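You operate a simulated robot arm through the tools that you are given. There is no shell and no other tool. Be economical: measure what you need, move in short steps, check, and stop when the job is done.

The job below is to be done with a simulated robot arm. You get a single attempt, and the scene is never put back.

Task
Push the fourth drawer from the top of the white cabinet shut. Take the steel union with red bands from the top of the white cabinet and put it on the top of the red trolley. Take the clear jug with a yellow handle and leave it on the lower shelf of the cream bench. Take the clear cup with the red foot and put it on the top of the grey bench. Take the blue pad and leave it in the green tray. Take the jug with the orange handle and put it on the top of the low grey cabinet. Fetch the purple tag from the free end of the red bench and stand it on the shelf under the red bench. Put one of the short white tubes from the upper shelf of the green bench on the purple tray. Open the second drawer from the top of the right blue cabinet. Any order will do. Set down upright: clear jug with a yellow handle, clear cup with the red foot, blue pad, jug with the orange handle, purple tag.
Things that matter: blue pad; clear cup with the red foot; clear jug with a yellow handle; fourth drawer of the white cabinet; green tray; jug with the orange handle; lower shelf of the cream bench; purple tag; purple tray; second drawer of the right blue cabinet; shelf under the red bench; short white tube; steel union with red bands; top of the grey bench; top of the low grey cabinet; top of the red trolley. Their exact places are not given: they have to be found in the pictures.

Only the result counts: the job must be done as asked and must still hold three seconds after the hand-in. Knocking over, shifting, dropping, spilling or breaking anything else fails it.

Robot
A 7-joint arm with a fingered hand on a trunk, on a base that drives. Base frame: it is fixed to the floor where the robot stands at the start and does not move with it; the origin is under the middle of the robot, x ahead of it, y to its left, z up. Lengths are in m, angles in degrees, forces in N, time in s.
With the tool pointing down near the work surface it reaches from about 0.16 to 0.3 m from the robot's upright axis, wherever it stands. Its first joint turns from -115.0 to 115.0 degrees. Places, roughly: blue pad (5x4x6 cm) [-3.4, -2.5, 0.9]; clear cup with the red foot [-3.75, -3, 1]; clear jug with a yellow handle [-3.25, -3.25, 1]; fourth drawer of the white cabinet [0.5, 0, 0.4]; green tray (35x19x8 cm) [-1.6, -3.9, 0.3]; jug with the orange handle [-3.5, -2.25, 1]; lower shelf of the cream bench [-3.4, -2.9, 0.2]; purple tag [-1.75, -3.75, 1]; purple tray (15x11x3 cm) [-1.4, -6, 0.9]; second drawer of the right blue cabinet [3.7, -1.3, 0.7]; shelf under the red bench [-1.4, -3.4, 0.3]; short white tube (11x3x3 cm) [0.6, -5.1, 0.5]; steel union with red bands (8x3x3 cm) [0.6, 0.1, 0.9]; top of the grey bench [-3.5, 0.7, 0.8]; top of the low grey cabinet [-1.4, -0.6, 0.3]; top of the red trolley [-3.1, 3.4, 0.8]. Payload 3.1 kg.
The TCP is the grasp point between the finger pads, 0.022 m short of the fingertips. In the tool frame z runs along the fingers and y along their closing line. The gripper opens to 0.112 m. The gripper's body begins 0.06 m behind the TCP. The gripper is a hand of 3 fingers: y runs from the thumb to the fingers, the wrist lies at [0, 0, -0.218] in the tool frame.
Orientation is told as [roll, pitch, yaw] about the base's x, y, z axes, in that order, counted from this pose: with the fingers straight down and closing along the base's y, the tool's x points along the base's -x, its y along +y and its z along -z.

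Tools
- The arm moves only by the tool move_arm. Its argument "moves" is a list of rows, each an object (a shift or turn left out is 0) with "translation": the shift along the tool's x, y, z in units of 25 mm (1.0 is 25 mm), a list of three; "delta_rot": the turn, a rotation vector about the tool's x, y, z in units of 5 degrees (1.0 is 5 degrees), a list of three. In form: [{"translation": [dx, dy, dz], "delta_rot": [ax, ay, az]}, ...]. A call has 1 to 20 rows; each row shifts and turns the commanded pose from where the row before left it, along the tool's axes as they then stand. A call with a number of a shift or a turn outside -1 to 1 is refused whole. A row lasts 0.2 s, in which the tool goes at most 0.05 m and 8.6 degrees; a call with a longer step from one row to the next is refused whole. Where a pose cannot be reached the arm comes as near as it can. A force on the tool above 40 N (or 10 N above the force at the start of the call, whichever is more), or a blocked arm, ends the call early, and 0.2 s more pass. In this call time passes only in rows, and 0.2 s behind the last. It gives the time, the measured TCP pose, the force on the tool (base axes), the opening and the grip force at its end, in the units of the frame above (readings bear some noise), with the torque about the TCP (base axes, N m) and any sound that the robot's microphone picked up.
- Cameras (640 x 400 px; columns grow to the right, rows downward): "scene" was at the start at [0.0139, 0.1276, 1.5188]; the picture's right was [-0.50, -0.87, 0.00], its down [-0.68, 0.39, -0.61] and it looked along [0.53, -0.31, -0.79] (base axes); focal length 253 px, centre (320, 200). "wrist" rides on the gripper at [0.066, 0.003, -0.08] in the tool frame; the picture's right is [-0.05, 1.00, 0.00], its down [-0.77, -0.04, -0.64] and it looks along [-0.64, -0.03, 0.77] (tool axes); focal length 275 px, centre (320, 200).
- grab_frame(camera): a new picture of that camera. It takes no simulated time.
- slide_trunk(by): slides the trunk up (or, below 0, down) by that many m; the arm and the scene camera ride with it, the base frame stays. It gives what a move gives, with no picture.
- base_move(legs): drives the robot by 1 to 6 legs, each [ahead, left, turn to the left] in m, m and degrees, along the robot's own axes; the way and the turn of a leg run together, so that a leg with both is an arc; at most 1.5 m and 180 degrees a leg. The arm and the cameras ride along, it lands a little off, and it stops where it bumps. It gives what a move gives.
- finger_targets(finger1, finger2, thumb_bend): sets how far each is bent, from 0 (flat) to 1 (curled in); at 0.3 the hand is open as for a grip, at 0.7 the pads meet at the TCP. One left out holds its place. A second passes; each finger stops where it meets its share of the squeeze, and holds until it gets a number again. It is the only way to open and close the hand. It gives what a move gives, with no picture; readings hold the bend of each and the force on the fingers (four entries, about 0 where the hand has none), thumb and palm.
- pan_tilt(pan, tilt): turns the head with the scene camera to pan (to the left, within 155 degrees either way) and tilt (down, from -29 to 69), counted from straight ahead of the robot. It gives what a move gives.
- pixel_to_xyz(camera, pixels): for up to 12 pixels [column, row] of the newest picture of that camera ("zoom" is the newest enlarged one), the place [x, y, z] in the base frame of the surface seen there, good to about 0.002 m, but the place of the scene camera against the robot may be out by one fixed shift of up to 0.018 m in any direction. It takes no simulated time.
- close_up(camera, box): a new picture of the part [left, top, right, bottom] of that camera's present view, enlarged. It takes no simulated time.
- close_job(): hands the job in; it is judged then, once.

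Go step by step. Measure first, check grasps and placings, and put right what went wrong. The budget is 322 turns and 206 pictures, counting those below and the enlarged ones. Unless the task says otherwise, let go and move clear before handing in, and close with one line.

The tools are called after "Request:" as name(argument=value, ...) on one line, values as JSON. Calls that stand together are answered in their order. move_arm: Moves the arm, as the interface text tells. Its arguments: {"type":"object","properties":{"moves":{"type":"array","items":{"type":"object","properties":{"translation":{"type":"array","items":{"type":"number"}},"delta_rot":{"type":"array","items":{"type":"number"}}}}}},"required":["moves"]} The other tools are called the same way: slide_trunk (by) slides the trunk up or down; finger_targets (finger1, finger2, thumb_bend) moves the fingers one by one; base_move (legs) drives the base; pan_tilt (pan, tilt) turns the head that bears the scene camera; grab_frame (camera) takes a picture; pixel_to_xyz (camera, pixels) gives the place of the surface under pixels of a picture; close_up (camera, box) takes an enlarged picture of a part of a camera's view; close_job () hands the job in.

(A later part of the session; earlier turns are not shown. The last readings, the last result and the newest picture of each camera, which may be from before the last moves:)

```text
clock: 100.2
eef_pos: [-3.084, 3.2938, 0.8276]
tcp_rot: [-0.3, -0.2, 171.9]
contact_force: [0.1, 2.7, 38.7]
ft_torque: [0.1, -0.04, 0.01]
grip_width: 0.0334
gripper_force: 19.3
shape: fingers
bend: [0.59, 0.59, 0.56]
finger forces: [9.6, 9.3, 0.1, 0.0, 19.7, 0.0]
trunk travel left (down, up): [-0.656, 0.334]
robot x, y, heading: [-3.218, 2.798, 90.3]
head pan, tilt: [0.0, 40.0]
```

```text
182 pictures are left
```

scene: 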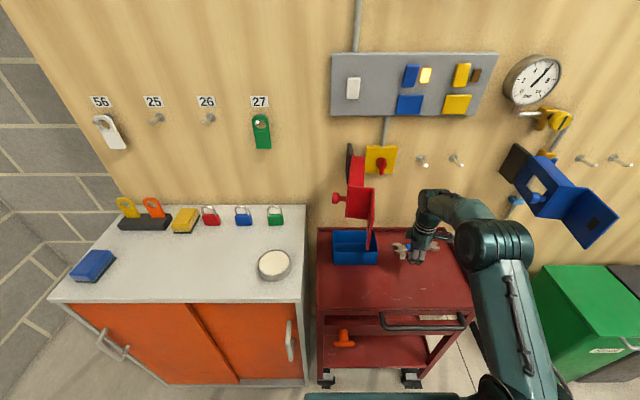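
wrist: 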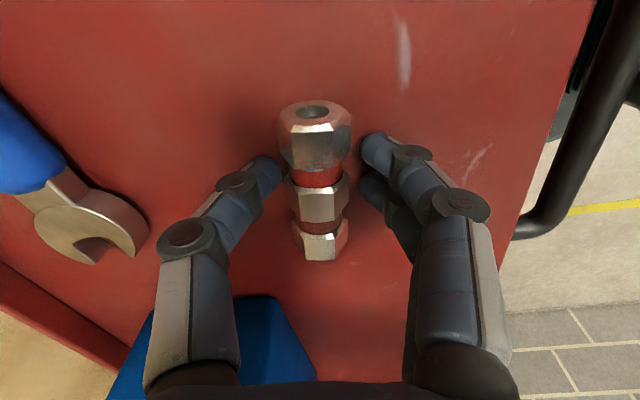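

The fingertips press on the surface as they straighten (39 N). I'll rise a little, then open further.

Request:
move_arm(moves=[{"translation": [0, 0, -0.3]}, {"translation": [0, 0, -0.2]}])

Request:
finger_targets(finger1=0.45, finger2=0.45, thumb_bend=0.45)

Request:
move_arm(moves=[{"translation": [0, 0, -1]}, {"translation": [0, 0, -1]}, {"translation": [0, 0, -1]}, {"translation": [0, 0, -1]}])

Request:
grab_frame(camera="wrist")

```text
clock: 100.8
eef_pos: [-3.0836, 3.294, 0.8349]
tcp_rot: [0.2, -0.2, 171.9]
contact_force: [-0.2, 0.1, 0.3]
ft_torque: [-0.02, 0.01, 0.01]
grip_width: 0.0543
gripper_force: 0.1
shape: fingers
bend: [0.5, 0.5, 0.5]
finger forces: [0.0, 0.0, 0.0, 0.0, 0.1, 0.1]
trunk travel left (down, up): [-0.656, 0.334]
robot x, y, heading: [-3.2191, 2.798, 90.5]
head pan, tilt: [0.0, 40.0]
```

```text
clock: 101.8
eef_pos: [-3.084, 3.296, 0.8366]
tcp_rot: [0.0, -0.3, 171.8]
contact_force: [-0.6, 0.4, 0.4]
ft_torque: [0.01, 0.0, 0.0]
grip_width: 0.0685
gripper_force: 0.0
shape: fingers
bend: [0.45, 0.45, 0.45]
finger forces: [0.0, 0.1, 0.0, 0.0, 0.0, 0.1]
trunk travel left (down, up): [-0.656, 0.334]
robot x, y, heading: [-3.2198, 2.7916, 90.4]
head pan, tilt: [0.0, 40.0]
```

```text
clock: 102.8
eef_pos: [-3.0842, 3.2937, 0.9342]
tcp_rot: [-0.1, -0.2, 171.9]
contact_force: [-0.3, -0.6, 0.4]
ft_torque: [-0.01, 0.03, -0.02]
grip_width: 0.0689
gripper_force: 0.1
shape: fingers
bend: [0.45, 0.45, 0.45]
finger forces: [0.0, 0.1, 0.1, 0.0, 0.0, 0.0]
trunk travel left (down, up): [-0.656, 0.334]
robot x, y, heading: [-3.2212, 2.7931, 90.3]
head pan, tilt: [0.0, 40.0]
```

```text
181 pictures are left
```

wrist: 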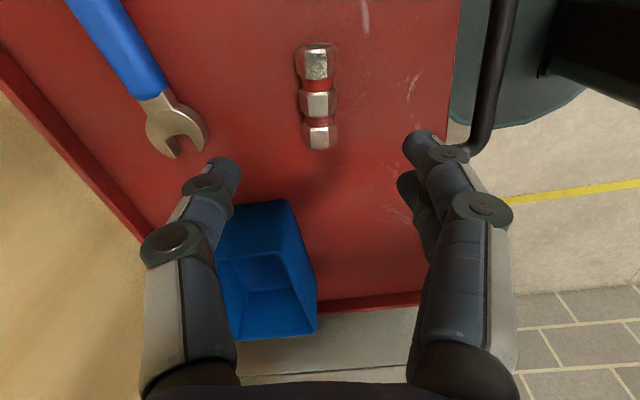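

The union is down. I'll back away, raise the trunk, turn to face −y at x≈−2.4 and look along the corridor.

Request:
base_move(legs=[[-0.5, 0, 0], [0, -0.8, 0], [0, 0, -179.9]])

Request:
slide_trunk(by=0.33)

Request:
pan_tilt(pan=-15, tilt=25)

Request:
grab_frame(camera="scene")

```text
clock: 117.1
eef_pos: [-2.5321, 1.8278, 0.9337]
tcp_rot: [0.1, -0.2, -7.4]
contact_force: [0.8, 0.5, -1.0]
ft_torque: [0.02, 0.01, 0.02]
grip_width: 0.0688
gripper_force: 0.1
shape: fingers
bend: [0.45, 0.45, 0.45]
finger forces: [0.1, 0.1, 0.0, 0.0, 0.1, 0.0]
trunk travel left (down, up): [-0.656, 0.334]
robot x, y, heading: [-2.4055, 2.3267, -89.1]
head pan, tilt: [0.0, 40.0]
```

```text
clock: 120.3
eef_pos: [-2.5321, 1.8273, 1.2628]
tcp_rot: [0.0, -0.1, -7.5]
contact_force: [0.0, 0.5, -0.1]
ft_torque: [0.0, 0.03, 0.01]
grip_width: 0.0689
gripper_force: 0.1
shape: fingers
bend: [0.45, 0.45, 0.45]
finger forces: [0.0, 0.0, 0.0, 0.1, 0.0, 0.0]
trunk travel left (down, up): [-0.986, 0.004]
robot x, y, heading: [-2.4031, 2.3253, -89.0]
head pan, tilt: [0.0, 40.0]
```

```text
clock: 121.1
eef_pos: [-2.5334, 1.8268, 1.2632]
tcp_rot: [0.0, -0.3, -7.5]
contact_force: [0.5, 0.8, 0.2]
ft_torque: [-0.01, -0.01, -0.01]
grip_width: 0.0687
gripper_force: 0.1
shape: fingers
bend: [0.45, 0.45, 0.45]
finger forces: [0.1, 0.1, 0.1, 0.1, 0.1, 0.0]
trunk travel left (down, up): [-0.986, 0.004]
robot x, y, heading: [-2.403, 2.3277, -89.2]
head pan, tilt: [-15.0, 25.0]
```

```text
180 pictures are left
```

scene: 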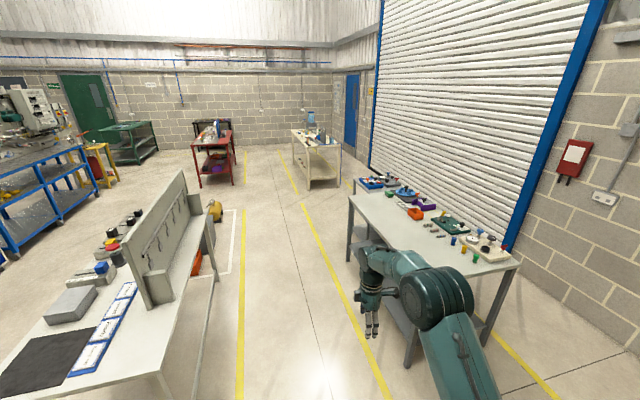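

The grey bench is on the right, with the cream bench straight ahead. I'll measure the bench edges and the free spots on the grey bench.

Request:
pixel_to_xyz(camera="scene", pixels=[[349, 193], [432, 275], [518, 262], [405, 230], [410, 362], [440, 258], [290, 140], [312, 150], [340, 148], [312, 188], [350, 262], [385, 215]])

Request:
close_up(camera="scene", box=[340, 165, 530, 285])

```text
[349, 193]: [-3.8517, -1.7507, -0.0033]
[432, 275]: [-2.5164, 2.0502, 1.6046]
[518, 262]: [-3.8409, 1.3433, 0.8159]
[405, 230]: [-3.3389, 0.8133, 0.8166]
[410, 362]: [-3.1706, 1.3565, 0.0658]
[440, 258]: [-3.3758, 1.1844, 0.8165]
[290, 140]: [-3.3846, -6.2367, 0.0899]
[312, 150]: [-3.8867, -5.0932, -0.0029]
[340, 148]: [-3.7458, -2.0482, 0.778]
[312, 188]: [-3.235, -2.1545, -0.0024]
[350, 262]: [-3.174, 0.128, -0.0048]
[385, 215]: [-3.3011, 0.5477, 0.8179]
```

```text
3.33 times, centred on (435, 225) of scene
```

zoom: 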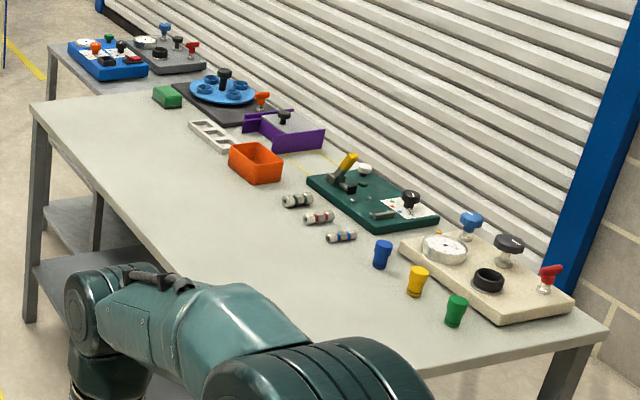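

The corridor at x≈−2.4 is free. I'll drive down to y≈−1.6 and look at the cream bench.

Request:
base_move(legs=[[1.5, 0, 0], [1.5, 0, 0], [0.9, 0, 0]])

Request:
pan_tilt(pan=-40, tilt=30)

Request:
grab_frame(camera="scene")

```text
clock: 139.9
eef_pos: [-2.3552, -2.0693, 1.2643]
tcp_rot: [0.0, -0.1, -5.6]
contact_force: [0.5, -0.1, -0.5]
ft_torque: [0.0, 0.01, 0.05]
grip_width: 0.069
gripper_force: 0.1
shape: fingers
bend: [0.45, 0.45, 0.45]
finger forces: [0.1, 0.0, 0.0, 0.1, 0.1, 0.0]
trunk travel left (down, up): [-0.986, 0.004]
robot x, y, heading: [-2.2432, -1.5658, -87.5]
head pan, tilt: [-15.0, 25.0]
```

```text
clock: 140.8
eef_pos: [-2.3561, -2.0707, 1.2645]
tcp_rot: [0.0, -0.3, -5.6]
contact_force: [-0.1, 0.6, 0.1]
ft_torque: [-0.01, -0.03, 0.04]
grip_width: 0.0692
gripper_force: 0.1
shape: fingers
bend: [0.45, 0.45, 0.45]
finger forces: [0.0, 0.0, 0.0, 0.1, 0.0, 0.1]
trunk travel left (down, up): [-0.986, 0.004]
robot x, y, heading: [-2.2415, -1.5607, -87.4]
head pan, tilt: [-40.0, 30.0]
```

```text
178 pictures are left
```

scene: 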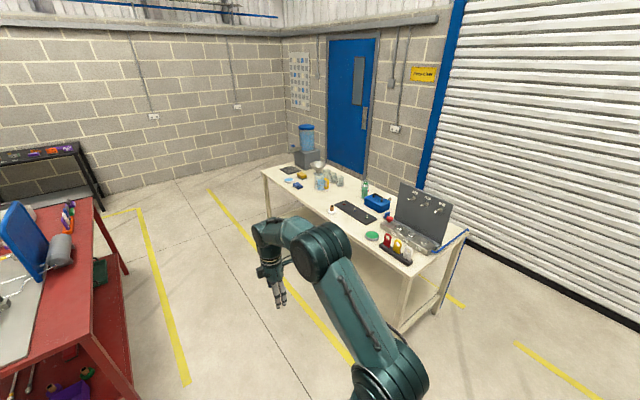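

Request:
close_up(camera="scene", box=[250, 115, 480, 285])

Request:
pixel_to_xyz(camera="scene", pixels=[[404, 275], [264, 174], [310, 152], [465, 232], [318, 180], [335, 178], [298, 185], [370, 200], [397, 246], [372, 238], [352, 212], [340, 290]])

```text
2.35 times, centred on (365, 200) of scene
```

zoom: 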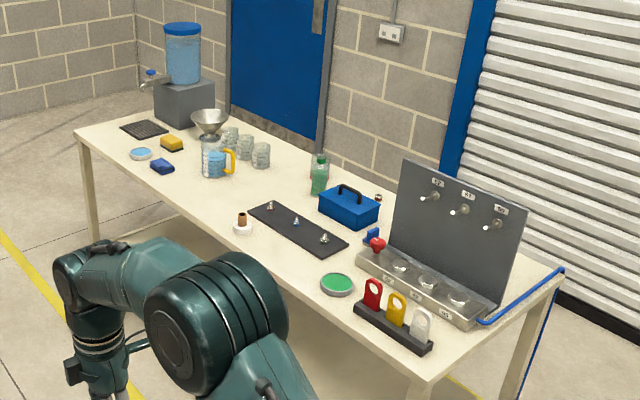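

```text
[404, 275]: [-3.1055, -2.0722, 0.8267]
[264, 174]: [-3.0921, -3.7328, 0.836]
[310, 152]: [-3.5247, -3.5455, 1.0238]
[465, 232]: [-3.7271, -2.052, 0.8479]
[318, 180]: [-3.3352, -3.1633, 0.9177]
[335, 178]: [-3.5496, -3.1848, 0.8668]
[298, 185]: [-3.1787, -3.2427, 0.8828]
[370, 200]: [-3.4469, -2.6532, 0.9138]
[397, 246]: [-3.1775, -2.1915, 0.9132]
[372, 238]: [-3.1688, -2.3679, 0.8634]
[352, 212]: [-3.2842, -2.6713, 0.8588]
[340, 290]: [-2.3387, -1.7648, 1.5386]
```

I see the yellow-handled jug (zoom 217,158), cups behind it and some blue pieces. I'll go closer, facing the bench, for a better look.

Request:
base_move(legs=[[0, 0, -92.5], [0.3, 1.0, 0]])

Request:
pan_tilt(pan=-10, tilt=35)

Request:
grab_frame(camera="scene")

```text
clock: 150.1
eef_pos: [-3.0207, -2.4473, 1.2641]
tcp_rot: [0.0, -0.2, -98.1]
contact_force: [0.5, 0.8, 0.2]
ft_torque: [-0.01, -0.02, 0.0]
grip_width: 0.0688
gripper_force: 0.2
shape: fingers
bend: [0.45, 0.45, 0.45]
finger forces: [0.1, 0.1, 0.0, 0.0, 0.1, 0.1]
trunk travel left (down, up): [-0.986, 0.004]
robot x, y, heading: [-2.5225, -2.5844, -179.4]
head pan, tilt: [-40.0, 30.0]
```

```text
clock: 151.0
eef_pos: [-3.0202, -2.4475, 1.2634]
tcp_rot: [0.0, -0.2, -98.0]
contact_force: [0.4, 0.6, 1.0]
ft_torque: [0.0, 0.01, 0.01]
grip_width: 0.0689
gripper_force: 0.1
shape: fingers
bend: [0.45, 0.45, 0.45]
finger forces: [0.1, 0.0, 0.0, 0.1, 0.0, 0.0]
trunk travel left (down, up): [-0.986, 0.004]
robot x, y, heading: [-2.5226, -2.5849, -179.7]
head pan, tilt: [-10.0, 35.0]
```

```text
176 pictures are left
```

scene: 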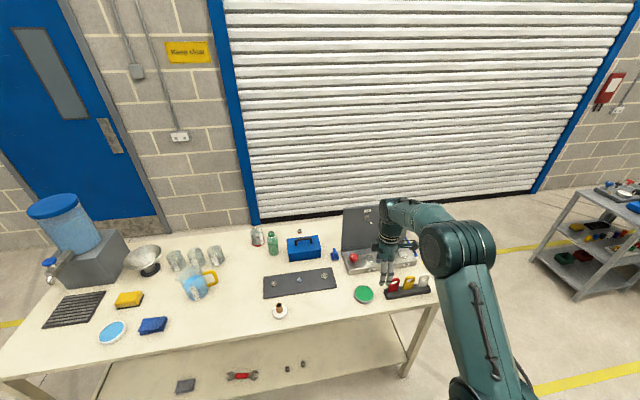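

Request:
close_up(camera="scene", box=[10, 200, 230, 345])

Request:
close_up(camera="scene", box=[230, 200, 450, 345])

Request:
pixel_to_xyz(camera="scene", pixels=[[257, 237], [334, 254], [152, 325], [195, 285], [215, 280], [216, 256], [176, 260], [196, 257], [299, 231], [180, 340], [350, 345], [300, 285]])

```text
2.76 times, centred on (120, 272) of scene
```

zoom: 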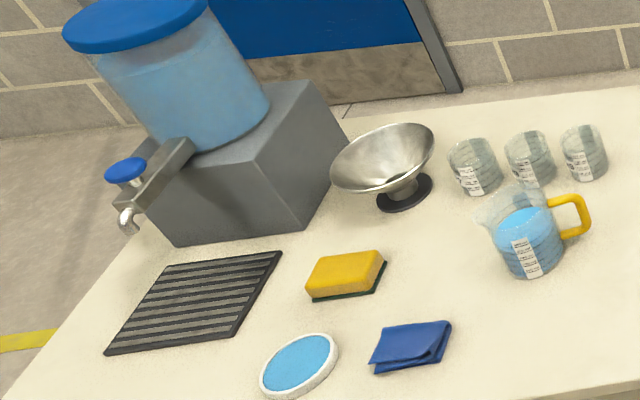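

```text
2.76 times, centred on (340, 272) of scene
```

zoom: 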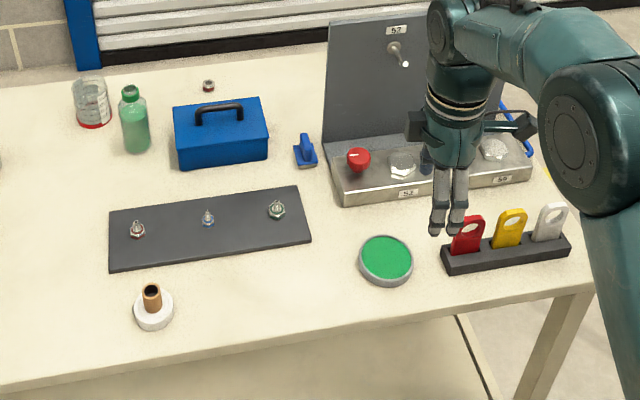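

```text
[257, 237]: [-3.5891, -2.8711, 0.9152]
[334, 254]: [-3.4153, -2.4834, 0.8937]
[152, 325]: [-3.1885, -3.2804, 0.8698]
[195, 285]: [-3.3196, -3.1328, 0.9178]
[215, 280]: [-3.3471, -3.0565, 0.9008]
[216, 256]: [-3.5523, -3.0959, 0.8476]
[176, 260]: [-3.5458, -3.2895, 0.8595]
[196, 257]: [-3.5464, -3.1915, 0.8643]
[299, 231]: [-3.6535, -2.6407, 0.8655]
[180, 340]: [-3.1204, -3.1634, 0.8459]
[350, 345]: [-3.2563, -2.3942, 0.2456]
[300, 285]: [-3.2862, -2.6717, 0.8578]
```

The blue pad with a fin is at (−3.415,−2.483), the red-foot cup at (−3.6,−2.87) and the yellow jug at (−3.33,−3.13). The orange jug is not seen, perhaps behind the panel. I'll measure the base's extent and edge in so the wrist camera sees the pad.

Request:
pan_tilt(pan=35, tilt=69)

Request:
grab_frame(camera="scene")

Request:
pixel_to_xyz(camera="scene", pixels=[[320, 330], [320, 300], [320, 280], [320, 240], [320, 200], [400, 340], [240, 340], [320, 150], [320, 100], [320, 50]])

```text
clock: 152.1
eef_pos: [-3.0207, -2.4483, 1.2633]
tcp_rot: [-0.1, -0.1, -98.0]
contact_force: [-0.4, 0.8, -0.5]
ft_torque: [0.0, -0.02, -0.01]
grip_width: 0.0687
gripper_force: 0.1
shape: fingers
bend: [0.45, 0.45, 0.45]
finger forces: [0.1, 0.0, 0.0, 0.1, 0.1, 0.0]
trunk travel left (down, up): [-0.986, 0.004]
robot x, y, heading: [-2.5205, -2.5826, -179.7]
head pan, tilt: [35.0, 68.8]
```

```text
173 pictures are left
```

scene: 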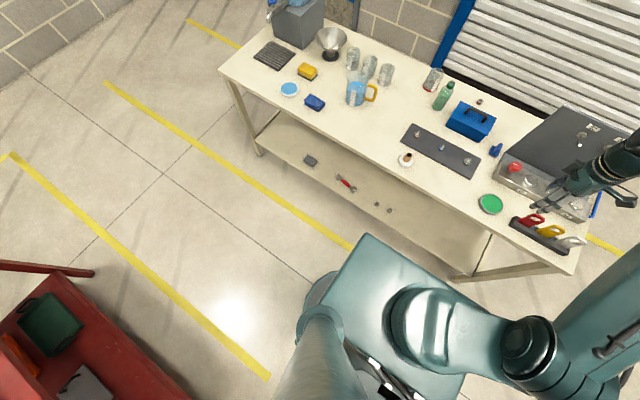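

```text
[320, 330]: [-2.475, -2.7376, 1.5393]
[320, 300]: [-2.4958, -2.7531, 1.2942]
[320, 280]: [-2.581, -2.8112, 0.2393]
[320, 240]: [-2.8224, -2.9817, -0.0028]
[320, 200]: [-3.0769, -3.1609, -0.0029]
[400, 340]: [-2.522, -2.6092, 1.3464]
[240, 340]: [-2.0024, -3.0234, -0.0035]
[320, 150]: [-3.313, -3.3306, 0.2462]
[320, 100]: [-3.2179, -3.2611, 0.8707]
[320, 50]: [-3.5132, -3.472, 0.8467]
```

The base is about 0.26 m in radius and 0.24 m tall. I'll move in 0.25 m and see the pad from the wrist.

Request:
base_move(legs=[[0.27, 0.09, 0]])

Request:
grab_frame(camera="wrist")

```text
clock: 154.1
eef_pos: [-3.2836, -2.5399, 1.2633]
tcp_rot: [-0.1, -0.2, -97.8]
contact_force: [0.2, -0.2, -0.2]
ft_torque: [-0.01, -0.01, 0.03]
grip_width: 0.069
gripper_force: 0.1
shape: fingers
bend: [0.45, 0.45, 0.45]
finger forces: [0.0, 0.0, 0.0, 0.0, 0.0, 0.0]
trunk travel left (down, up): [-0.986, 0.004]
robot x, y, heading: [-2.7833, -2.6726, -179.3]
head pan, tilt: [35.0, 68.8]
```

```text
172 pictures are left
```

wrist: 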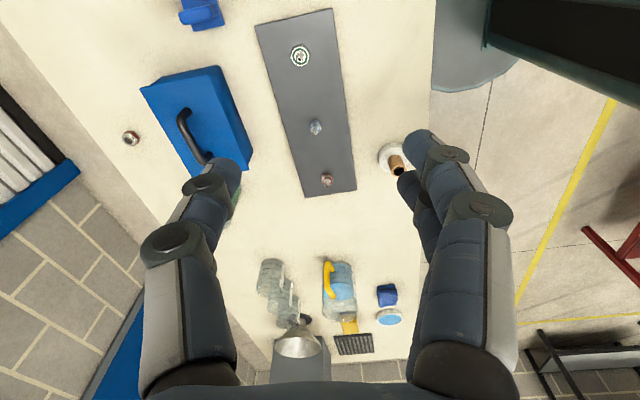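

Request:
close_up(camera="wrist", box=[150, 0, 260, 70])

Request:
pixel_to_xyz(camera="wrist", pixels=[[197, 13], [190, 5], [205, 22], [215, 5], [220, 20], [190, 22], [240, 20], [300, 55], [200, 80]])

```text
5.71 times, centred on (205, 35) of wrist
```

zoom: 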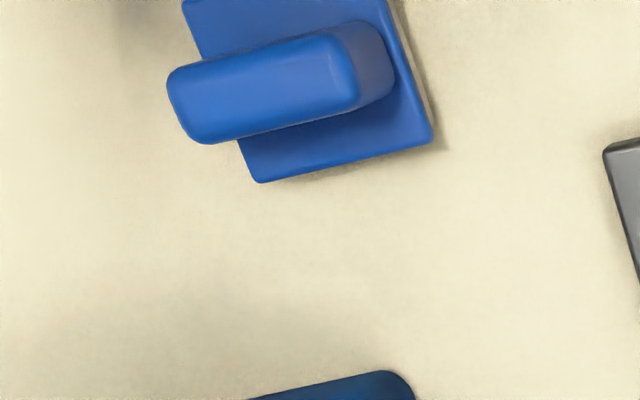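

```text
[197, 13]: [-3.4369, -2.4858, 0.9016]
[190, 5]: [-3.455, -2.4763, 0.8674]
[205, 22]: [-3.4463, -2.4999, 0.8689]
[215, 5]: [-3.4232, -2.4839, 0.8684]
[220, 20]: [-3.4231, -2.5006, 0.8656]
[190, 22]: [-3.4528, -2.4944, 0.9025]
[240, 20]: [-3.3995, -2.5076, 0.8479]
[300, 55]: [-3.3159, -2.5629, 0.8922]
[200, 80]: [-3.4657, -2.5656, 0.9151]
```

The pad's handle is at (−3.437, −2.486, top 0.902) and runs along x, so I need to close along y. I'll rotate the hand back and reach over it.

Request:
move_arm(moves=[{"delta_rot": [0, 0, 1]}, {"delta_rot": [0, 0, 1]}, {"delta_rot": [0, 0, 1]}, {"delta_rot": [0, 0, 1]}, {"delta_rot": [0, 0, 1]}, {"delta_rot": [0, 0, 1]}, {"delta_rot": [0, 0, 1]}, {"delta_rot": [0, 0, 1]}, {"delta_rot": [0, 0, 1]}, {"delta_rot": [0, 0, 1]}, {"delta_rot": [0, 0, 1]}, {"delta_rot": [0, 0, 1]}, {"delta_rot": [0, 0, 1]}, {"delta_rot": [0, 0, 1]}, {"delta_rot": [0, 0, 1]}, {"delta_rot": [0, 0, 1]}, {"delta_rot": [0, 0, 0.4]}])

Request:
move_arm(moves=[{"translation": [-1, -0.4, 0]}, {"translation": [-1, -0.4, 0]}, {"translation": [-1, -0.4, 0]}, {"translation": [-1, -0.4, 0]}, {"translation": [-1, -0.4, 0]}])

Request:
grab_frame(camera="wrist")

```text
clock: 157.7
eef_pos: [-3.2841, -2.5389, 1.2631]
tcp_rot: [0.1, 0.0, -180.1]
contact_force: [1.1, 0.4, -0.2]
ft_torque: [0.01, -0.03, -0.02]
grip_width: 0.0691
gripper_force: 0.0
shape: fingers
bend: [0.45, 0.45, 0.45]
finger forces: [0.0, 0.0, 0.0, 0.0, 0.0, 0.0]
trunk travel left (down, up): [-0.986, 0.004]
robot x, y, heading: [-2.7846, -2.6715, -179.3]
head pan, tilt: [35.0, 68.8]
```

```text
clock: 158.9
eef_pos: [-3.4127, -2.4913, 1.2613]
tcp_rot: [0.2, 0.3, -179.8]
contact_force: [-0.4, -0.1, -0.4]
ft_torque: [0.01, -0.03, 0.03]
grip_width: 0.0689
gripper_force: 0.0
shape: fingers
bend: [0.45, 0.45, 0.45]
finger forces: [0.0, 0.0, 0.0, 0.0, 0.0, 0.0]
trunk travel left (down, up): [-0.986, 0.004]
robot x, y, heading: [-2.7822, -2.6698, -179.5]
head pan, tilt: [35.0, 68.8]
```

```text
170 pictures are left
```

wrist: 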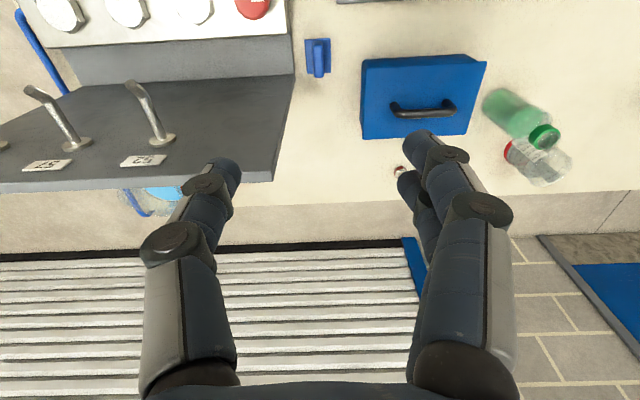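

The pad is at (318,60), right beside the panel. I'll measure the panel edge and the pad. Something with blue liquid shows behind the panel at (160,195).

Request:
pixel_to_xyz(camera="wrist", pixels=[[317, 45], [317, 70], [318, 58], [290, 80], [292, 40], [270, 175], [252, 8], [160, 192], [290, 10], [365, 100], [328, 60]])

```text
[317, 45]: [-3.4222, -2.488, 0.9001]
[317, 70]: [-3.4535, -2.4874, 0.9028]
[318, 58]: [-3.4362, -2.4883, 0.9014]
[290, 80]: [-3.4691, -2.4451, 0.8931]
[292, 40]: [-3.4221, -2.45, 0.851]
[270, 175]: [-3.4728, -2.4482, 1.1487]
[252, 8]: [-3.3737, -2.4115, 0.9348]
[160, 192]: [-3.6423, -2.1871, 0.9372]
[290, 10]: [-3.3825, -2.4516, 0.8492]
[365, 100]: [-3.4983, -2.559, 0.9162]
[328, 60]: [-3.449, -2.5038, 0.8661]
```

The panel plate is at x≈−3.47, y>−2.447 and reaches z 1.15. I'll tilt the hand back 25° and narrow the fingers to stay clear, then go down.

Request:
finger_targets(finger1=0.54, finger2=0.54, thumb_bend=0.54)

Request:
move_arm(moves=[{"delta_rot": [0, -1, 0]}, {"delta_rot": [0, -1, 0]}, {"delta_rot": [0, -1, 0]}, {"delta_rot": [0, -1, 0]}, {"delta_rot": [0, -1, 0]}])

Request:
slide_trunk(by=-0.28)

Request:
grab_frame(camera="wrist")

```text
clock: 159.9
eef_pos: [-3.4118, -2.4905, 1.2624]
tcp_rot: [0.1, 0.0, -179.9]
contact_force: [-0.2, -0.3, 0.9]
ft_torque: [0.01, 0.0, -0.03]
grip_width: 0.0442
gripper_force: 0.1
shape: fingers
bend: [0.54, 0.54, 0.54]
finger forces: [0.1, 0.1, 0.0, 0.0, 0.0, 0.1]
trunk travel left (down, up): [-0.986, 0.004]
robot x, y, heading: [-2.7872, -2.671, -179.4]
head pan, tilt: [35.0, 68.8]
```

```text
clock: 161.1
eef_pos: [-3.4093, -2.4878, 1.2643]
tcp_rot: [0.1, -25.0, -180.0]
contact_force: [0.3, -0.7, 0.8]
ft_torque: [0.04, -0.01, 0.03]
grip_width: 0.0444
gripper_force: 0.1
shape: fingers
bend: [0.54, 0.54, 0.54]
finger forces: [0.0, 0.0, 0.1, 0.0, 0.0, 0.0]
trunk travel left (down, up): [-0.986, 0.004]
robot x, y, heading: [-2.7837, -2.6726, -179.1]
head pan, tilt: [35.0, 68.8]
```

```text
clock: 163.9
eef_pos: [-3.4093, -2.4903, 0.9844]
tcp_rot: [0.1, -25.0, -179.8]
contact_force: [0.6, 0.1, 0.3]
ft_torque: [-0.01, -0.01, 0.0]
grip_width: 0.0444
gripper_force: 0.1
shape: fingers
bend: [0.54, 0.54, 0.54]
finger forces: [0.0, 0.0, 0.0, 0.0, 0.0, 0.0]
trunk travel left (down, up): [-0.706, 0.284]
robot x, y, heading: [-2.782, -2.6699, -179.6]
head pan, tilt: [35.0, 68.8]
```

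```text
169 pictures are left
```

wrist: 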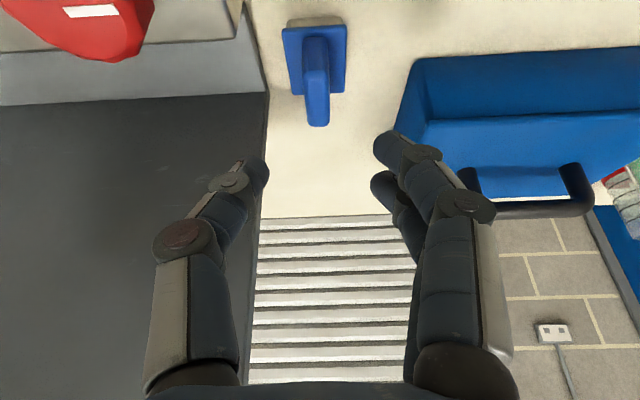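

Request:
move_arm(moves=[{"translation": [0.2, 0, 0.9]}, {"translation": [0.2, 0, 0.9]}, {"translation": [0.2, 0, 0.9]}])

Request:
grab_frame(camera="wrist")

```text
clock: 164.7
eef_pos: [-3.4245, -2.4912, 0.9166]
tcp_rot: [0.2, -25.0, -179.9]
contact_force: [-0.3, 0.0, 0.3]
ft_torque: [-0.05, 0.01, -0.01]
grip_width: 0.0446
gripper_force: 0.1
shape: fingers
bend: [0.54, 0.54, 0.54]
finger forces: [0.0, 0.1, 0.0, 0.0, 0.1, 0.1]
trunk travel left (down, up): [-0.706, 0.284]
robot x, y, heading: [-2.7839, -2.6738, -179.6]
head pan, tilt: [35.0, 68.8]
```

```text
168 pictures are left
```

wrist: 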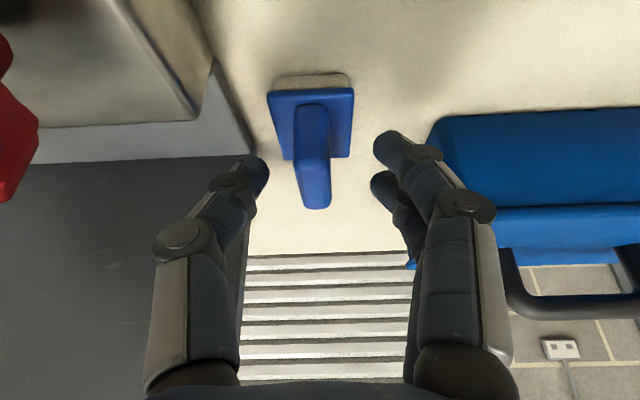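

Request:
move_arm(moves=[{"translation": [0.2, 0, 0.5]}, {"translation": [0.2, 0, 0.45]}])

Request:
finger_targets(finger1=0.78, finger2=0.78, thumb_bend=0.78)

Request:
grab_frame(camera="wrist")

```text
clock: 165.3
eef_pos: [-3.426, -2.4892, 0.8924]
tcp_rot: [0.2, -25.0, -179.8]
contact_force: [0.1, -0.3, 0.9]
ft_torque: [0.02, -0.02, -0.01]
grip_width: 0.0441
gripper_force: 0.0
shape: fingers
bend: [0.54, 0.54, 0.54]
finger forces: [0.0, 0.0, 0.0, 0.0, 0.0, 0.1]
trunk travel left (down, up): [-0.706, 0.284]
robot x, y, heading: [-2.7837, -2.6687, -179.3]
head pan, tilt: [35.0, 68.8]
```

```text
clock: 166.3
eef_pos: [-3.4249, -2.489, 0.8928]
tcp_rot: [0.3, -25.1, -179.9]
contact_force: [0.2, -0.4, 4.0]
ft_torque: [0.12, -0.01, 0.01]
grip_width: 0.0224
gripper_force: 22.0
shape: fingers
bend: [0.72, 0.74, 0.65]
finger forces: [18.4, 7.2, 0.0, 0.0, 18.7, 0.0]
trunk travel left (down, up): [-0.706, 0.284]
robot x, y, heading: [-2.7827, -2.6702, -179.6]
head pan, tilt: [35.0, 68.8]
```

```text
167 pictures are left
```

wrist: 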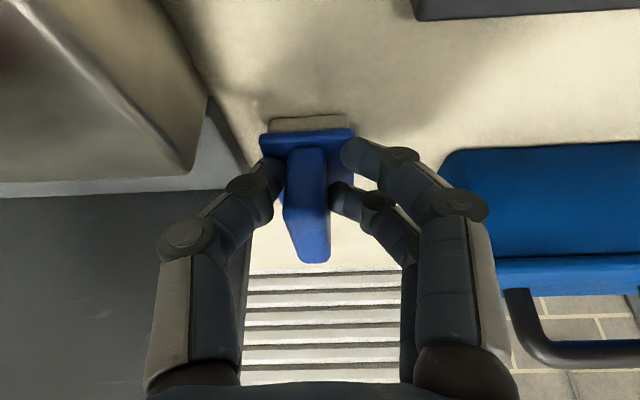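

Finger 1 lies at the front edge of the handle, so I'll re-open, shift 1.2 cm further in and a touch up, and grip again.

Request:
finger_targets(finger1=0.54, finger2=0.54, thumb_bend=0.54)

Request:
move_arm(moves=[{"translation": [-0.6, 0.05, 0.05]}])

Request:
finger_targets(finger1=0.78, finger2=0.78, thumb_bend=0.78)

Request:
grab_frame(camera="wrist")

```text
clock: 167.3
eef_pos: [-3.4261, -2.4883, 0.8916]
tcp_rot: [0.2, -25.0, -179.9]
contact_force: [0.5, 0.2, 0.3]
ft_torque: [-0.02, 0.0, -0.03]
grip_width: 0.0432
gripper_force: 0.1
shape: fingers
bend: [0.54, 0.54, 0.54]
finger forces: [0.0, 0.0, 0.0, 0.0, 0.0, 0.0]
trunk travel left (down, up): [-0.706, 0.284]
robot x, y, heading: [-2.7853, -2.6722, -179.5]
head pan, tilt: [35.0, 68.8]
```

```text
clock: 167.7
eef_pos: [-3.4403, -2.4921, 0.8977]
tcp_rot: [0.2, -25.0, -179.9]
contact_force: [0.2, 0.5, 0.5]
ft_torque: [-0.03, -0.01, -0.01]
grip_width: 0.0434
gripper_force: 0.1
shape: fingers
bend: [0.54, 0.54, 0.54]
finger forces: [0.0, 0.1, 0.0, 0.0, 0.0, 0.0]
trunk travel left (down, up): [-0.706, 0.284]
robot x, y, heading: [-2.781, -2.6715, -179.4]
head pan, tilt: [35.0, 68.8]
```

```text
clock: 168.7
eef_pos: [-3.4405, -2.4921, 0.8964]
tcp_rot: [0.1, -24.9, -179.8]
contact_force: [-0.2, -0.1, 0.4]
ft_torque: [-0.01, -0.01, -0.01]
grip_width: 0.0112
gripper_force: 16.8
shape: fingers
bend: [0.74, 0.74, 0.67]
finger forces: [9.4, 8.5, 0.1, 0.0, 16.8, 0.1]
trunk travel left (down, up): [-0.706, 0.284]
robot x, y, heading: [-2.7866, -2.6716, -179.4]
head pan, tilt: [35.0, 68.8]
```

```text
166 pictures are left
```

wrist: 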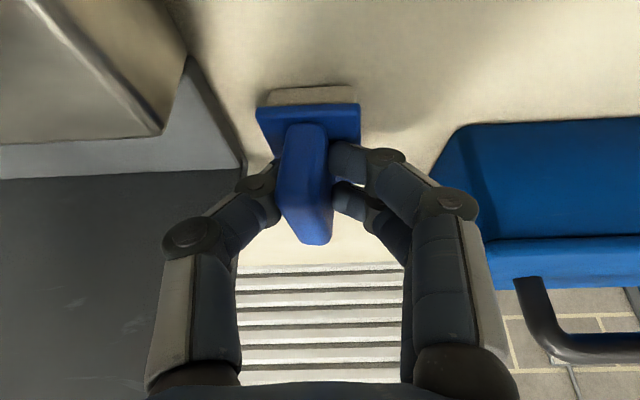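

That's a clean grip on the handle. I'll lift by trunk and back away.

Request:
slide_trunk(by=0.28)

Request:
base_move(legs=[[-0.45, 0, 0]])

Request:
pan_tilt(pan=110, tilt=35)

Request:
grab_frame(camera="scene")

Request:
grab_frame(camera="wrist")

```text
clock: 171.5
eef_pos: [-3.4395, -2.4913, 1.1752]
tcp_rot: [0.2, -25.0, -179.9]
contact_force: [-0.5, 0.5, 0.2]
ft_torque: [-0.02, -0.02, -0.01]
grip_width: 0.0113
gripper_force: 17.6
shape: fingers
bend: [0.74, 0.74, 0.67]
finger forces: [9.4, 8.5, 0.1, 0.0, 16.7, 0.0]
trunk travel left (down, up): [-0.986, 0.004]
robot x, y, heading: [-2.7871, -2.6727, -179.3]
head pan, tilt: [35.0, 68.8]
```

```text
clock: 174.3
eef_pos: [-2.9856, -2.4834, 1.1759]
tcp_rot: [0.2, -25.0, 179.8]
contact_force: [-0.8, -0.1, 0.0]
ft_torque: [0.01, -0.02, 0.0]
grip_width: 0.0112
gripper_force: 17.8
shape: fingers
bend: [0.74, 0.74, 0.67]
finger forces: [9.5, 8.5, 0.1, 0.0, 16.7, 0.1]
trunk travel left (down, up): [-0.986, 0.004]
robot x, y, heading: [-2.332, -2.6691, -179.6]
head pan, tilt: [35.0, 68.8]
```

```text
clock: 175.7
eef_pos: [-2.9864, -2.4823, 1.1755]
tcp_rot: [0.2, -25.0, 179.7]
contact_force: [0.1, 0.5, -0.2]
ft_torque: [0.03, 0.01, -0.02]
grip_width: 0.0114
gripper_force: 16.9
shape: fingers
bend: [0.74, 0.74, 0.67]
finger forces: [9.5, 8.5, 0.0, 0.0, 16.7, 0.0]
trunk travel left (down, up): [-0.986, 0.004]
robot x, y, heading: [-2.3275, -2.6661, -179.6]
head pan, tilt: [110.0, 35.0]
```

```text
165 pictures are left
```

scene: 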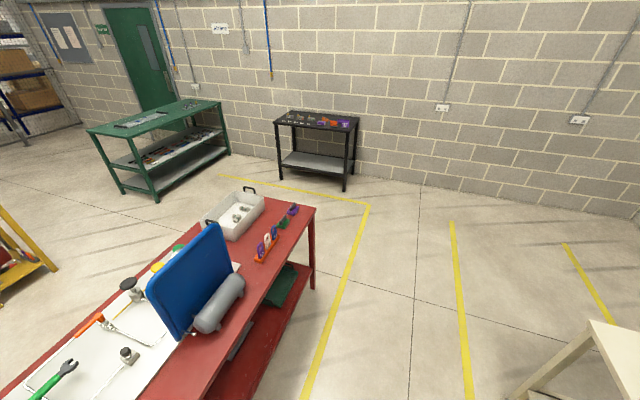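

```text
164 pictures are left
```

wrist: 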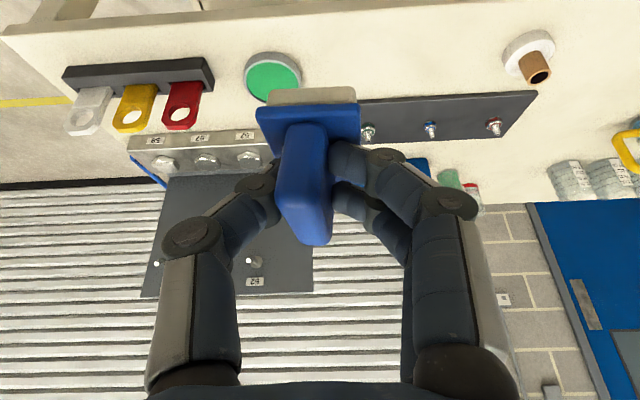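

The green tray is on the red bench's lower shelf near (283,285). I'll measure the bench and the tray.

Request:
close_up(camera="scene", box=[190, 170, 340, 400])

Request:
pixel_to_xyz(camera="scene", pixels=[[315, 208], [250, 190], [285, 285], [270, 300], [295, 268], [292, 210], [275, 235], [313, 290], [200, 395], [240, 310], [150, 390], [255, 365]])

```text
1.74 times, centred on (265, 285) of scene
```

zoom: 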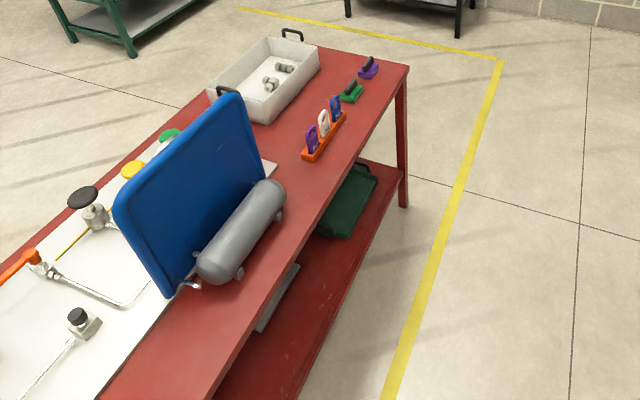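

```text
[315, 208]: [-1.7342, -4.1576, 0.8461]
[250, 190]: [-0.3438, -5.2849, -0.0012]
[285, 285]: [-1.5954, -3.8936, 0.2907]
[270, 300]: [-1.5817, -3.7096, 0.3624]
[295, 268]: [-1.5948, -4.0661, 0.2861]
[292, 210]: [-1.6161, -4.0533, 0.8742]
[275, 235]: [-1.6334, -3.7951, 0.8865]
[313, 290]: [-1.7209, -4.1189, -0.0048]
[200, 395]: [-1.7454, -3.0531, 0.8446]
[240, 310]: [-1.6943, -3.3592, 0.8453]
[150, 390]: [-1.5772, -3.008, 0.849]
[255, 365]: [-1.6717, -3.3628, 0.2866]
```

The tray spans y −3.71…−4.07 on the shelf (z 0.287), just inside the bench's west edge x≈−1.735. The purple tag is at the rack's north end, (−1.65,−3.73). I'll drive south, turn east and back off.

Request:
base_move(legs=[[0, 1.03, 0], [0, 0, 179.5], [-0.4, 0, 0]])

Request:
slide_trunk(by=-0.4)

Request:
slide_trunk(by=-0.3)

Request:
pan_tilt(pan=0, tilt=30)

Request:
grab_frame(camera="scene")

```text
clock: 190.6
eef_pos: [-2.0567, -3.8751, 1.1762]
tcp_rot: [0.2, -25.0, 3.2]
contact_force: [0.6, 0.5, -0.2]
ft_torque: [-0.01, 0.02, 0.0]
grip_width: 0.011
gripper_force: 16.7
shape: fingers
bend: [0.74, 0.74, 0.67]
finger forces: [8.7, 8.1, 0.0, 0.0, 16.0, 0.0]
trunk travel left (down, up): [-0.986, 0.004]
robot x, y, heading: [-2.7224, -3.7313, 3.5]
head pan, tilt: [110.0, 35.0]
```

```text
clock: 194.5
eef_pos: [-2.0578, -3.8764, 0.7758]
tcp_rot: [0.2, -25.0, 3.2]
contact_force: [-0.4, 0.0, -0.3]
ft_torque: [-0.03, -0.03, 0.02]
grip_width: 0.0108
gripper_force: 16.5
shape: fingers
bend: [0.74, 0.74, 0.67]
finger forces: [8.9, 8.1, 0.0, 0.0, 16.0, 0.0]
trunk travel left (down, up): [-0.586, 0.404]
robot x, y, heading: [-2.7208, -3.7299, 3.3]
head pan, tilt: [110.0, 35.0]
```

```text
clock: 197.5
eef_pos: [-2.0576, -3.8757, 0.4763]
tcp_rot: [0.2, -25.0, 3.1]
contact_force: [0.5, -0.3, 0.0]
ft_torque: [-0.01, -0.01, -0.01]
grip_width: 0.0106
gripper_force: 16.9
shape: fingers
bend: [0.74, 0.74, 0.67]
finger forces: [8.9, 8.1, 0.0, 0.0, 16.0, 0.0]
trunk travel left (down, up): [-0.286, 0.704]
robot x, y, heading: [-2.723, -3.7297, 3.7]
head pan, tilt: [110.0, 35.0]
```

```text
clock: 199.3
eef_pos: [-2.0569, -3.8764, 0.4764]
tcp_rot: [0.2, -25.0, 3.1]
contact_force: [0.6, 0.1, -0.6]
ft_torque: [-0.06, 0.01, 0.01]
grip_width: 0.0109
gripper_force: 16.6
shape: fingers
bend: [0.74, 0.74, 0.67]
finger forces: [8.9, 8.0, 0.0, 0.1, 15.9, 0.0]
trunk travel left (down, up): [-0.286, 0.704]
robot x, y, heading: [-2.7217, -3.7283, 3.8]
head pan, tilt: [0.0, 30.0]
```

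```text
162 pictures are left
```

scene: 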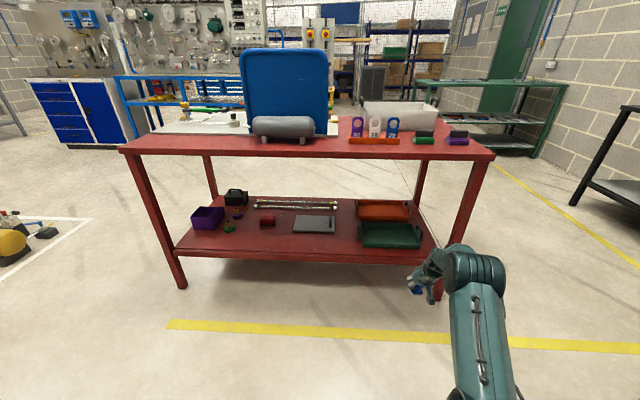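

The tray is visible at (390,235). I'll measure the tray, the bench underside and the elbow height.

Request:
pixel_to_xyz(camera="scene", pixels=[[390, 238], [365, 242], [415, 242], [390, 226], [390, 246], [465, 250], [480, 300], [455, 250], [440, 170], [300, 148], [433, 285], [350, 240]])

Request:
close_up(camera="scene", box=[330, 100, 490, 300])

```text
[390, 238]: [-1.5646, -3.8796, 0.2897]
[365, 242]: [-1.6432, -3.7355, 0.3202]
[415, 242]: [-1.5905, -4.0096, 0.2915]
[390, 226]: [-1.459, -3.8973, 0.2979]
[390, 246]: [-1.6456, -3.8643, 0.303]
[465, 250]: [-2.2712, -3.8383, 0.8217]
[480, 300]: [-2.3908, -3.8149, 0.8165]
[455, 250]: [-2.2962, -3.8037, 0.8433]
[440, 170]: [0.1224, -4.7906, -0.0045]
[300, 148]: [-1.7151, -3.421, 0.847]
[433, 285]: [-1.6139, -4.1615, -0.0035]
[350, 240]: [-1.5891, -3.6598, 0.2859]
```

```text
2.00 times, centred on (410, 200) of scene
```

zoom: 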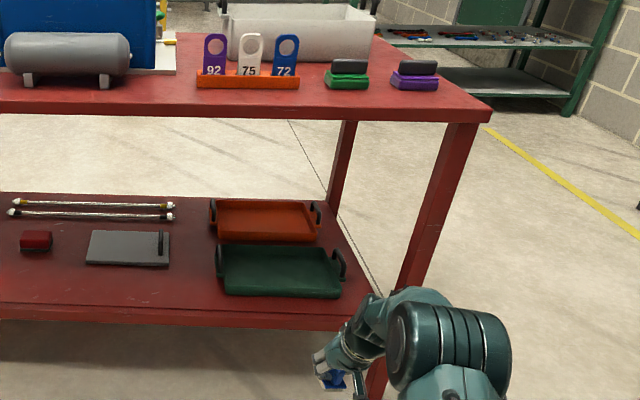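

The tray floor is at z≈0.29, with its interior x −1.64…−1.47, y −3.74…−4.03. I'll aim the TCP at (−1.60, −3.87), entering a little above the rim.

Request:
slide_trunk(by=-0.04)

Request:
base_move(legs=[[0.25, -0.012, 0], [0.205, -0.012, 0]])

Request:
grab_frame(camera="wrist")

Request:
grab_frame(camera="scene")

```text
clock: 200.2
eef_pos: [-2.0587, -3.875, 0.4348]
tcp_rot: [0.2, -25.1, 3.1]
contact_force: [-0.3, -0.5, -0.6]
ft_torque: [0.0, -0.02, -0.02]
grip_width: 0.0107
gripper_force: 15.9
shape: fingers
bend: [0.74, 0.74, 0.67]
finger forces: [8.9, 8.1, 0.0, 0.1, 16.0, 0.1]
trunk travel left (down, up): [-0.246, 0.744]
robot x, y, heading: [-2.7209, -3.7293, 3.7]
head pan, tilt: [0.0, 30.0]
```

```text
clock: 203.2
eef_pos: [-1.5972, -3.8695, 0.436]
tcp_rot: [0.2, -25.0, 3.2]
contact_force: [-0.1, 0.8, -0.4]
ft_torque: [-0.01, 0.01, 0.04]
grip_width: 0.011
gripper_force: 16.4
shape: fingers
bend: [0.74, 0.74, 0.67]
finger forces: [8.9, 8.2, 0.0, 0.1, 16.0, 0.0]
trunk travel left (down, up): [-0.246, 0.744]
robot x, y, heading: [-2.2637, -3.7201, 3.9]
head pan, tilt: [0.0, 30.0]
```

```text
160 pictures are left
```

wrist: 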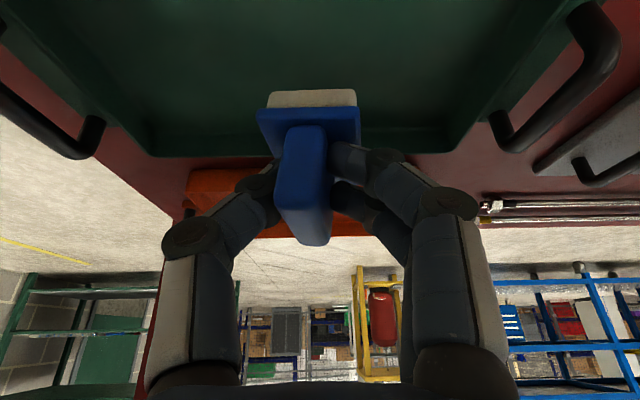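

```text
159 pictures are left
```

scene: 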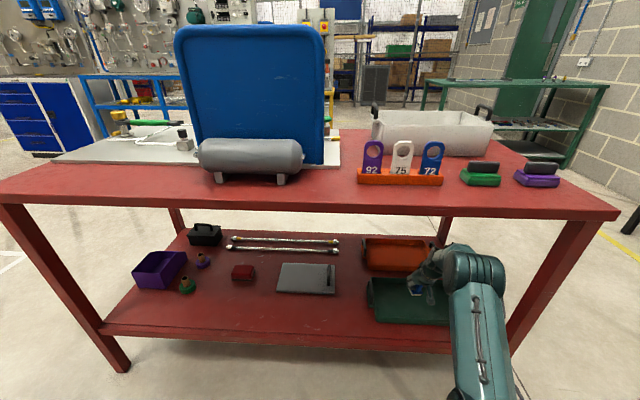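

The pad hangs over the tray. I'll measure the tray walls with the wrist camera before lowering.

Request:
pixel_to_xyz(camera="wrist", pixels=[[200, 148], [220, 110], [420, 110], [300, 40], [300, 8], [460, 140], [150, 120], [240, 70]])

```text
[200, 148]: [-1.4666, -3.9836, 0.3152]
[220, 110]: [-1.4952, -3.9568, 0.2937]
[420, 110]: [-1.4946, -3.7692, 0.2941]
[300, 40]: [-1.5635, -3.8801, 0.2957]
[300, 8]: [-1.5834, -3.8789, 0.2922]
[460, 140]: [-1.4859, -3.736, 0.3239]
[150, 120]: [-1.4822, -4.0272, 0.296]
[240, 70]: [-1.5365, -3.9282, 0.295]
```

Request:
base_move(legs=[[0.025, 0, 0]])

Request:
slide_trunk(by=-0.085)

Request:
move_arm(moves=[{"translation": [0.05, 0, 0.11]}, {"translation": [0.05, 0, 0.11]}])

Request:
grab_frame(camera="wrist")

```text
clock: 204.1
eef_pos: [-1.572, -3.8668, 0.4371]
tcp_rot: [0.2, -24.9, 3.2]
contact_force: [0.0, 0.1, -0.1]
ft_torque: [-0.01, -0.01, 0.01]
grip_width: 0.011
gripper_force: 16.7
shape: fingers
bend: [0.74, 0.74, 0.67]
finger forces: [8.9, 8.0, 0.0, 0.0, 15.9, 0.1]
trunk travel left (down, up): [-0.246, 0.744]
robot x, y, heading: [-2.2385, -3.7218, 3.9]
head pan, tilt: [0.0, 30.0]
```

```text
clock: 205.3
eef_pos: [-1.5722, -3.8674, 0.3511]
tcp_rot: [0.3, -25.0, 3.3]
contact_force: [0.3, -0.4, -0.5]
ft_torque: [0.0, 0.0, 0.02]
grip_width: 0.0111
gripper_force: 16.3
shape: fingers
bend: [0.74, 0.74, 0.67]
finger forces: [9.0, 8.1, 0.1, 0.0, 16.0, 0.1]
trunk travel left (down, up): [-0.161, 0.829]
robot x, y, heading: [-2.2403, -3.7183, 3.9]
head pan, tilt: [0.0, 30.0]
```

```text
clock: 205.9
eef_pos: [-1.5726, -3.8683, 0.3446]
tcp_rot: [0.1, -25.1, 3.2]
contact_force: [0.3, 0.1, -0.6]
ft_torque: [-0.01, 0.02, 0.04]
grip_width: 0.0109
gripper_force: 15.8
shape: fingers
bend: [0.74, 0.74, 0.67]
finger forces: [8.8, 8.2, 0.0, 0.1, 16.0, 0.0]
trunk travel left (down, up): [-0.161, 0.829]
robot x, y, heading: [-2.2386, -3.7219, 3.5]
head pan, tilt: [0.0, 30.0]
```

```text
158 pictures are left
```

wrist: 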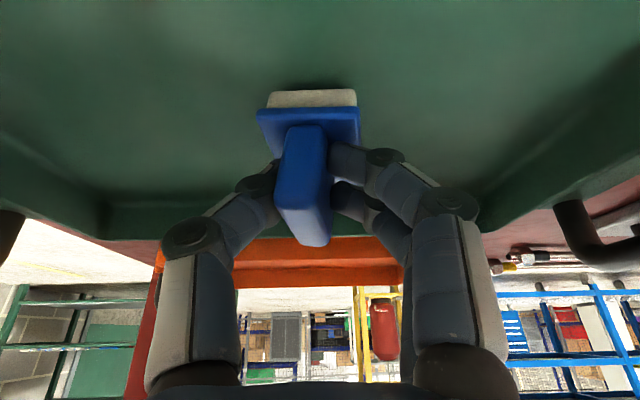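

Request:
move_arm(moves=[{"translation": [0.05, 0, 0.1]}, {"translation": [0.04, 0, 0.08]}, {"translation": [0.04, 0, 0.08]}])

```text
clock: 206.7
eef_pos: [-1.5729, -3.8651, 0.3382]
tcp_rot: [0.1, -25.2, 3.3]
contact_force: [1.0, 0.8, 4.3]
ft_torque: [-0.04, 0.01, 0.02]
grip_width: 0.0108
gripper_force: 18.5
shape: fingers
bend: [0.75, 0.74, 0.67]
finger forces: [11.7, 8.6, 0.1, 0.0, 16.4, 0.1]
trunk travel left (down, up): [-0.161, 0.829]
robot x, y, heading: [-2.2358, -3.7204, 3.6]
head pan, tilt: [0.0, 30.0]
```

Contact is at 4 N, so I'll open and lift away.

Request:
finger_targets(finger1=0.55, finger2=0.55, thumb_bend=0.55)

Request:
move_arm(moves=[{"translation": [-0.4, 0, -0.9]}, {"translation": [-0.4, 0, -0.9]}, {"translation": [-0.4, 0, -0.9]}])

Request:
grab_frame(camera="wrist")

```text
clock: 207.7
eef_pos: [-1.5727, -3.8673, 0.3406]
tcp_rot: [0.1, -25.3, 3.1]
contact_force: [1.1, -3.9, 15.4]
ft_torque: [0.06, 0.01, -0.02]
grip_width: 0.0256
gripper_force: 7.6
shape: fingers
bend: [0.7, 0.55, 0.55]
finger forces: [15.4, 0.0, 0.0, 0.1, 0.0, 0.0]
trunk travel left (down, up): [-0.161, 0.829]
robot x, y, heading: [-2.2384, -3.7223, 3.8]
head pan, tilt: [0.0, 30.0]
```

```text
clock: 208.5
eef_pos: [-1.5734, -3.8657, 0.4117]
tcp_rot: [0.2, -24.8, 3.2]
contact_force: [1.2, 0.0, 0.9]
ft_torque: [0.0, -0.05, 0.03]
grip_width: 0.0404
gripper_force: 0.0
shape: fingers
bend: [0.55, 0.55, 0.55]
finger forces: [0.1, 0.0, 0.1, 0.0, 0.0, 0.1]
trunk travel left (down, up): [-0.161, 0.829]
robot x, y, heading: [-2.2383, -3.7231, 3.9]
head pan, tilt: [0.0, 30.0]
```

```text
157 pictures are left
```

wrist: 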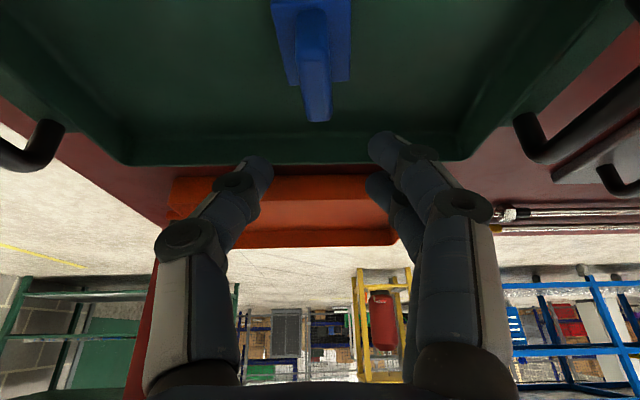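

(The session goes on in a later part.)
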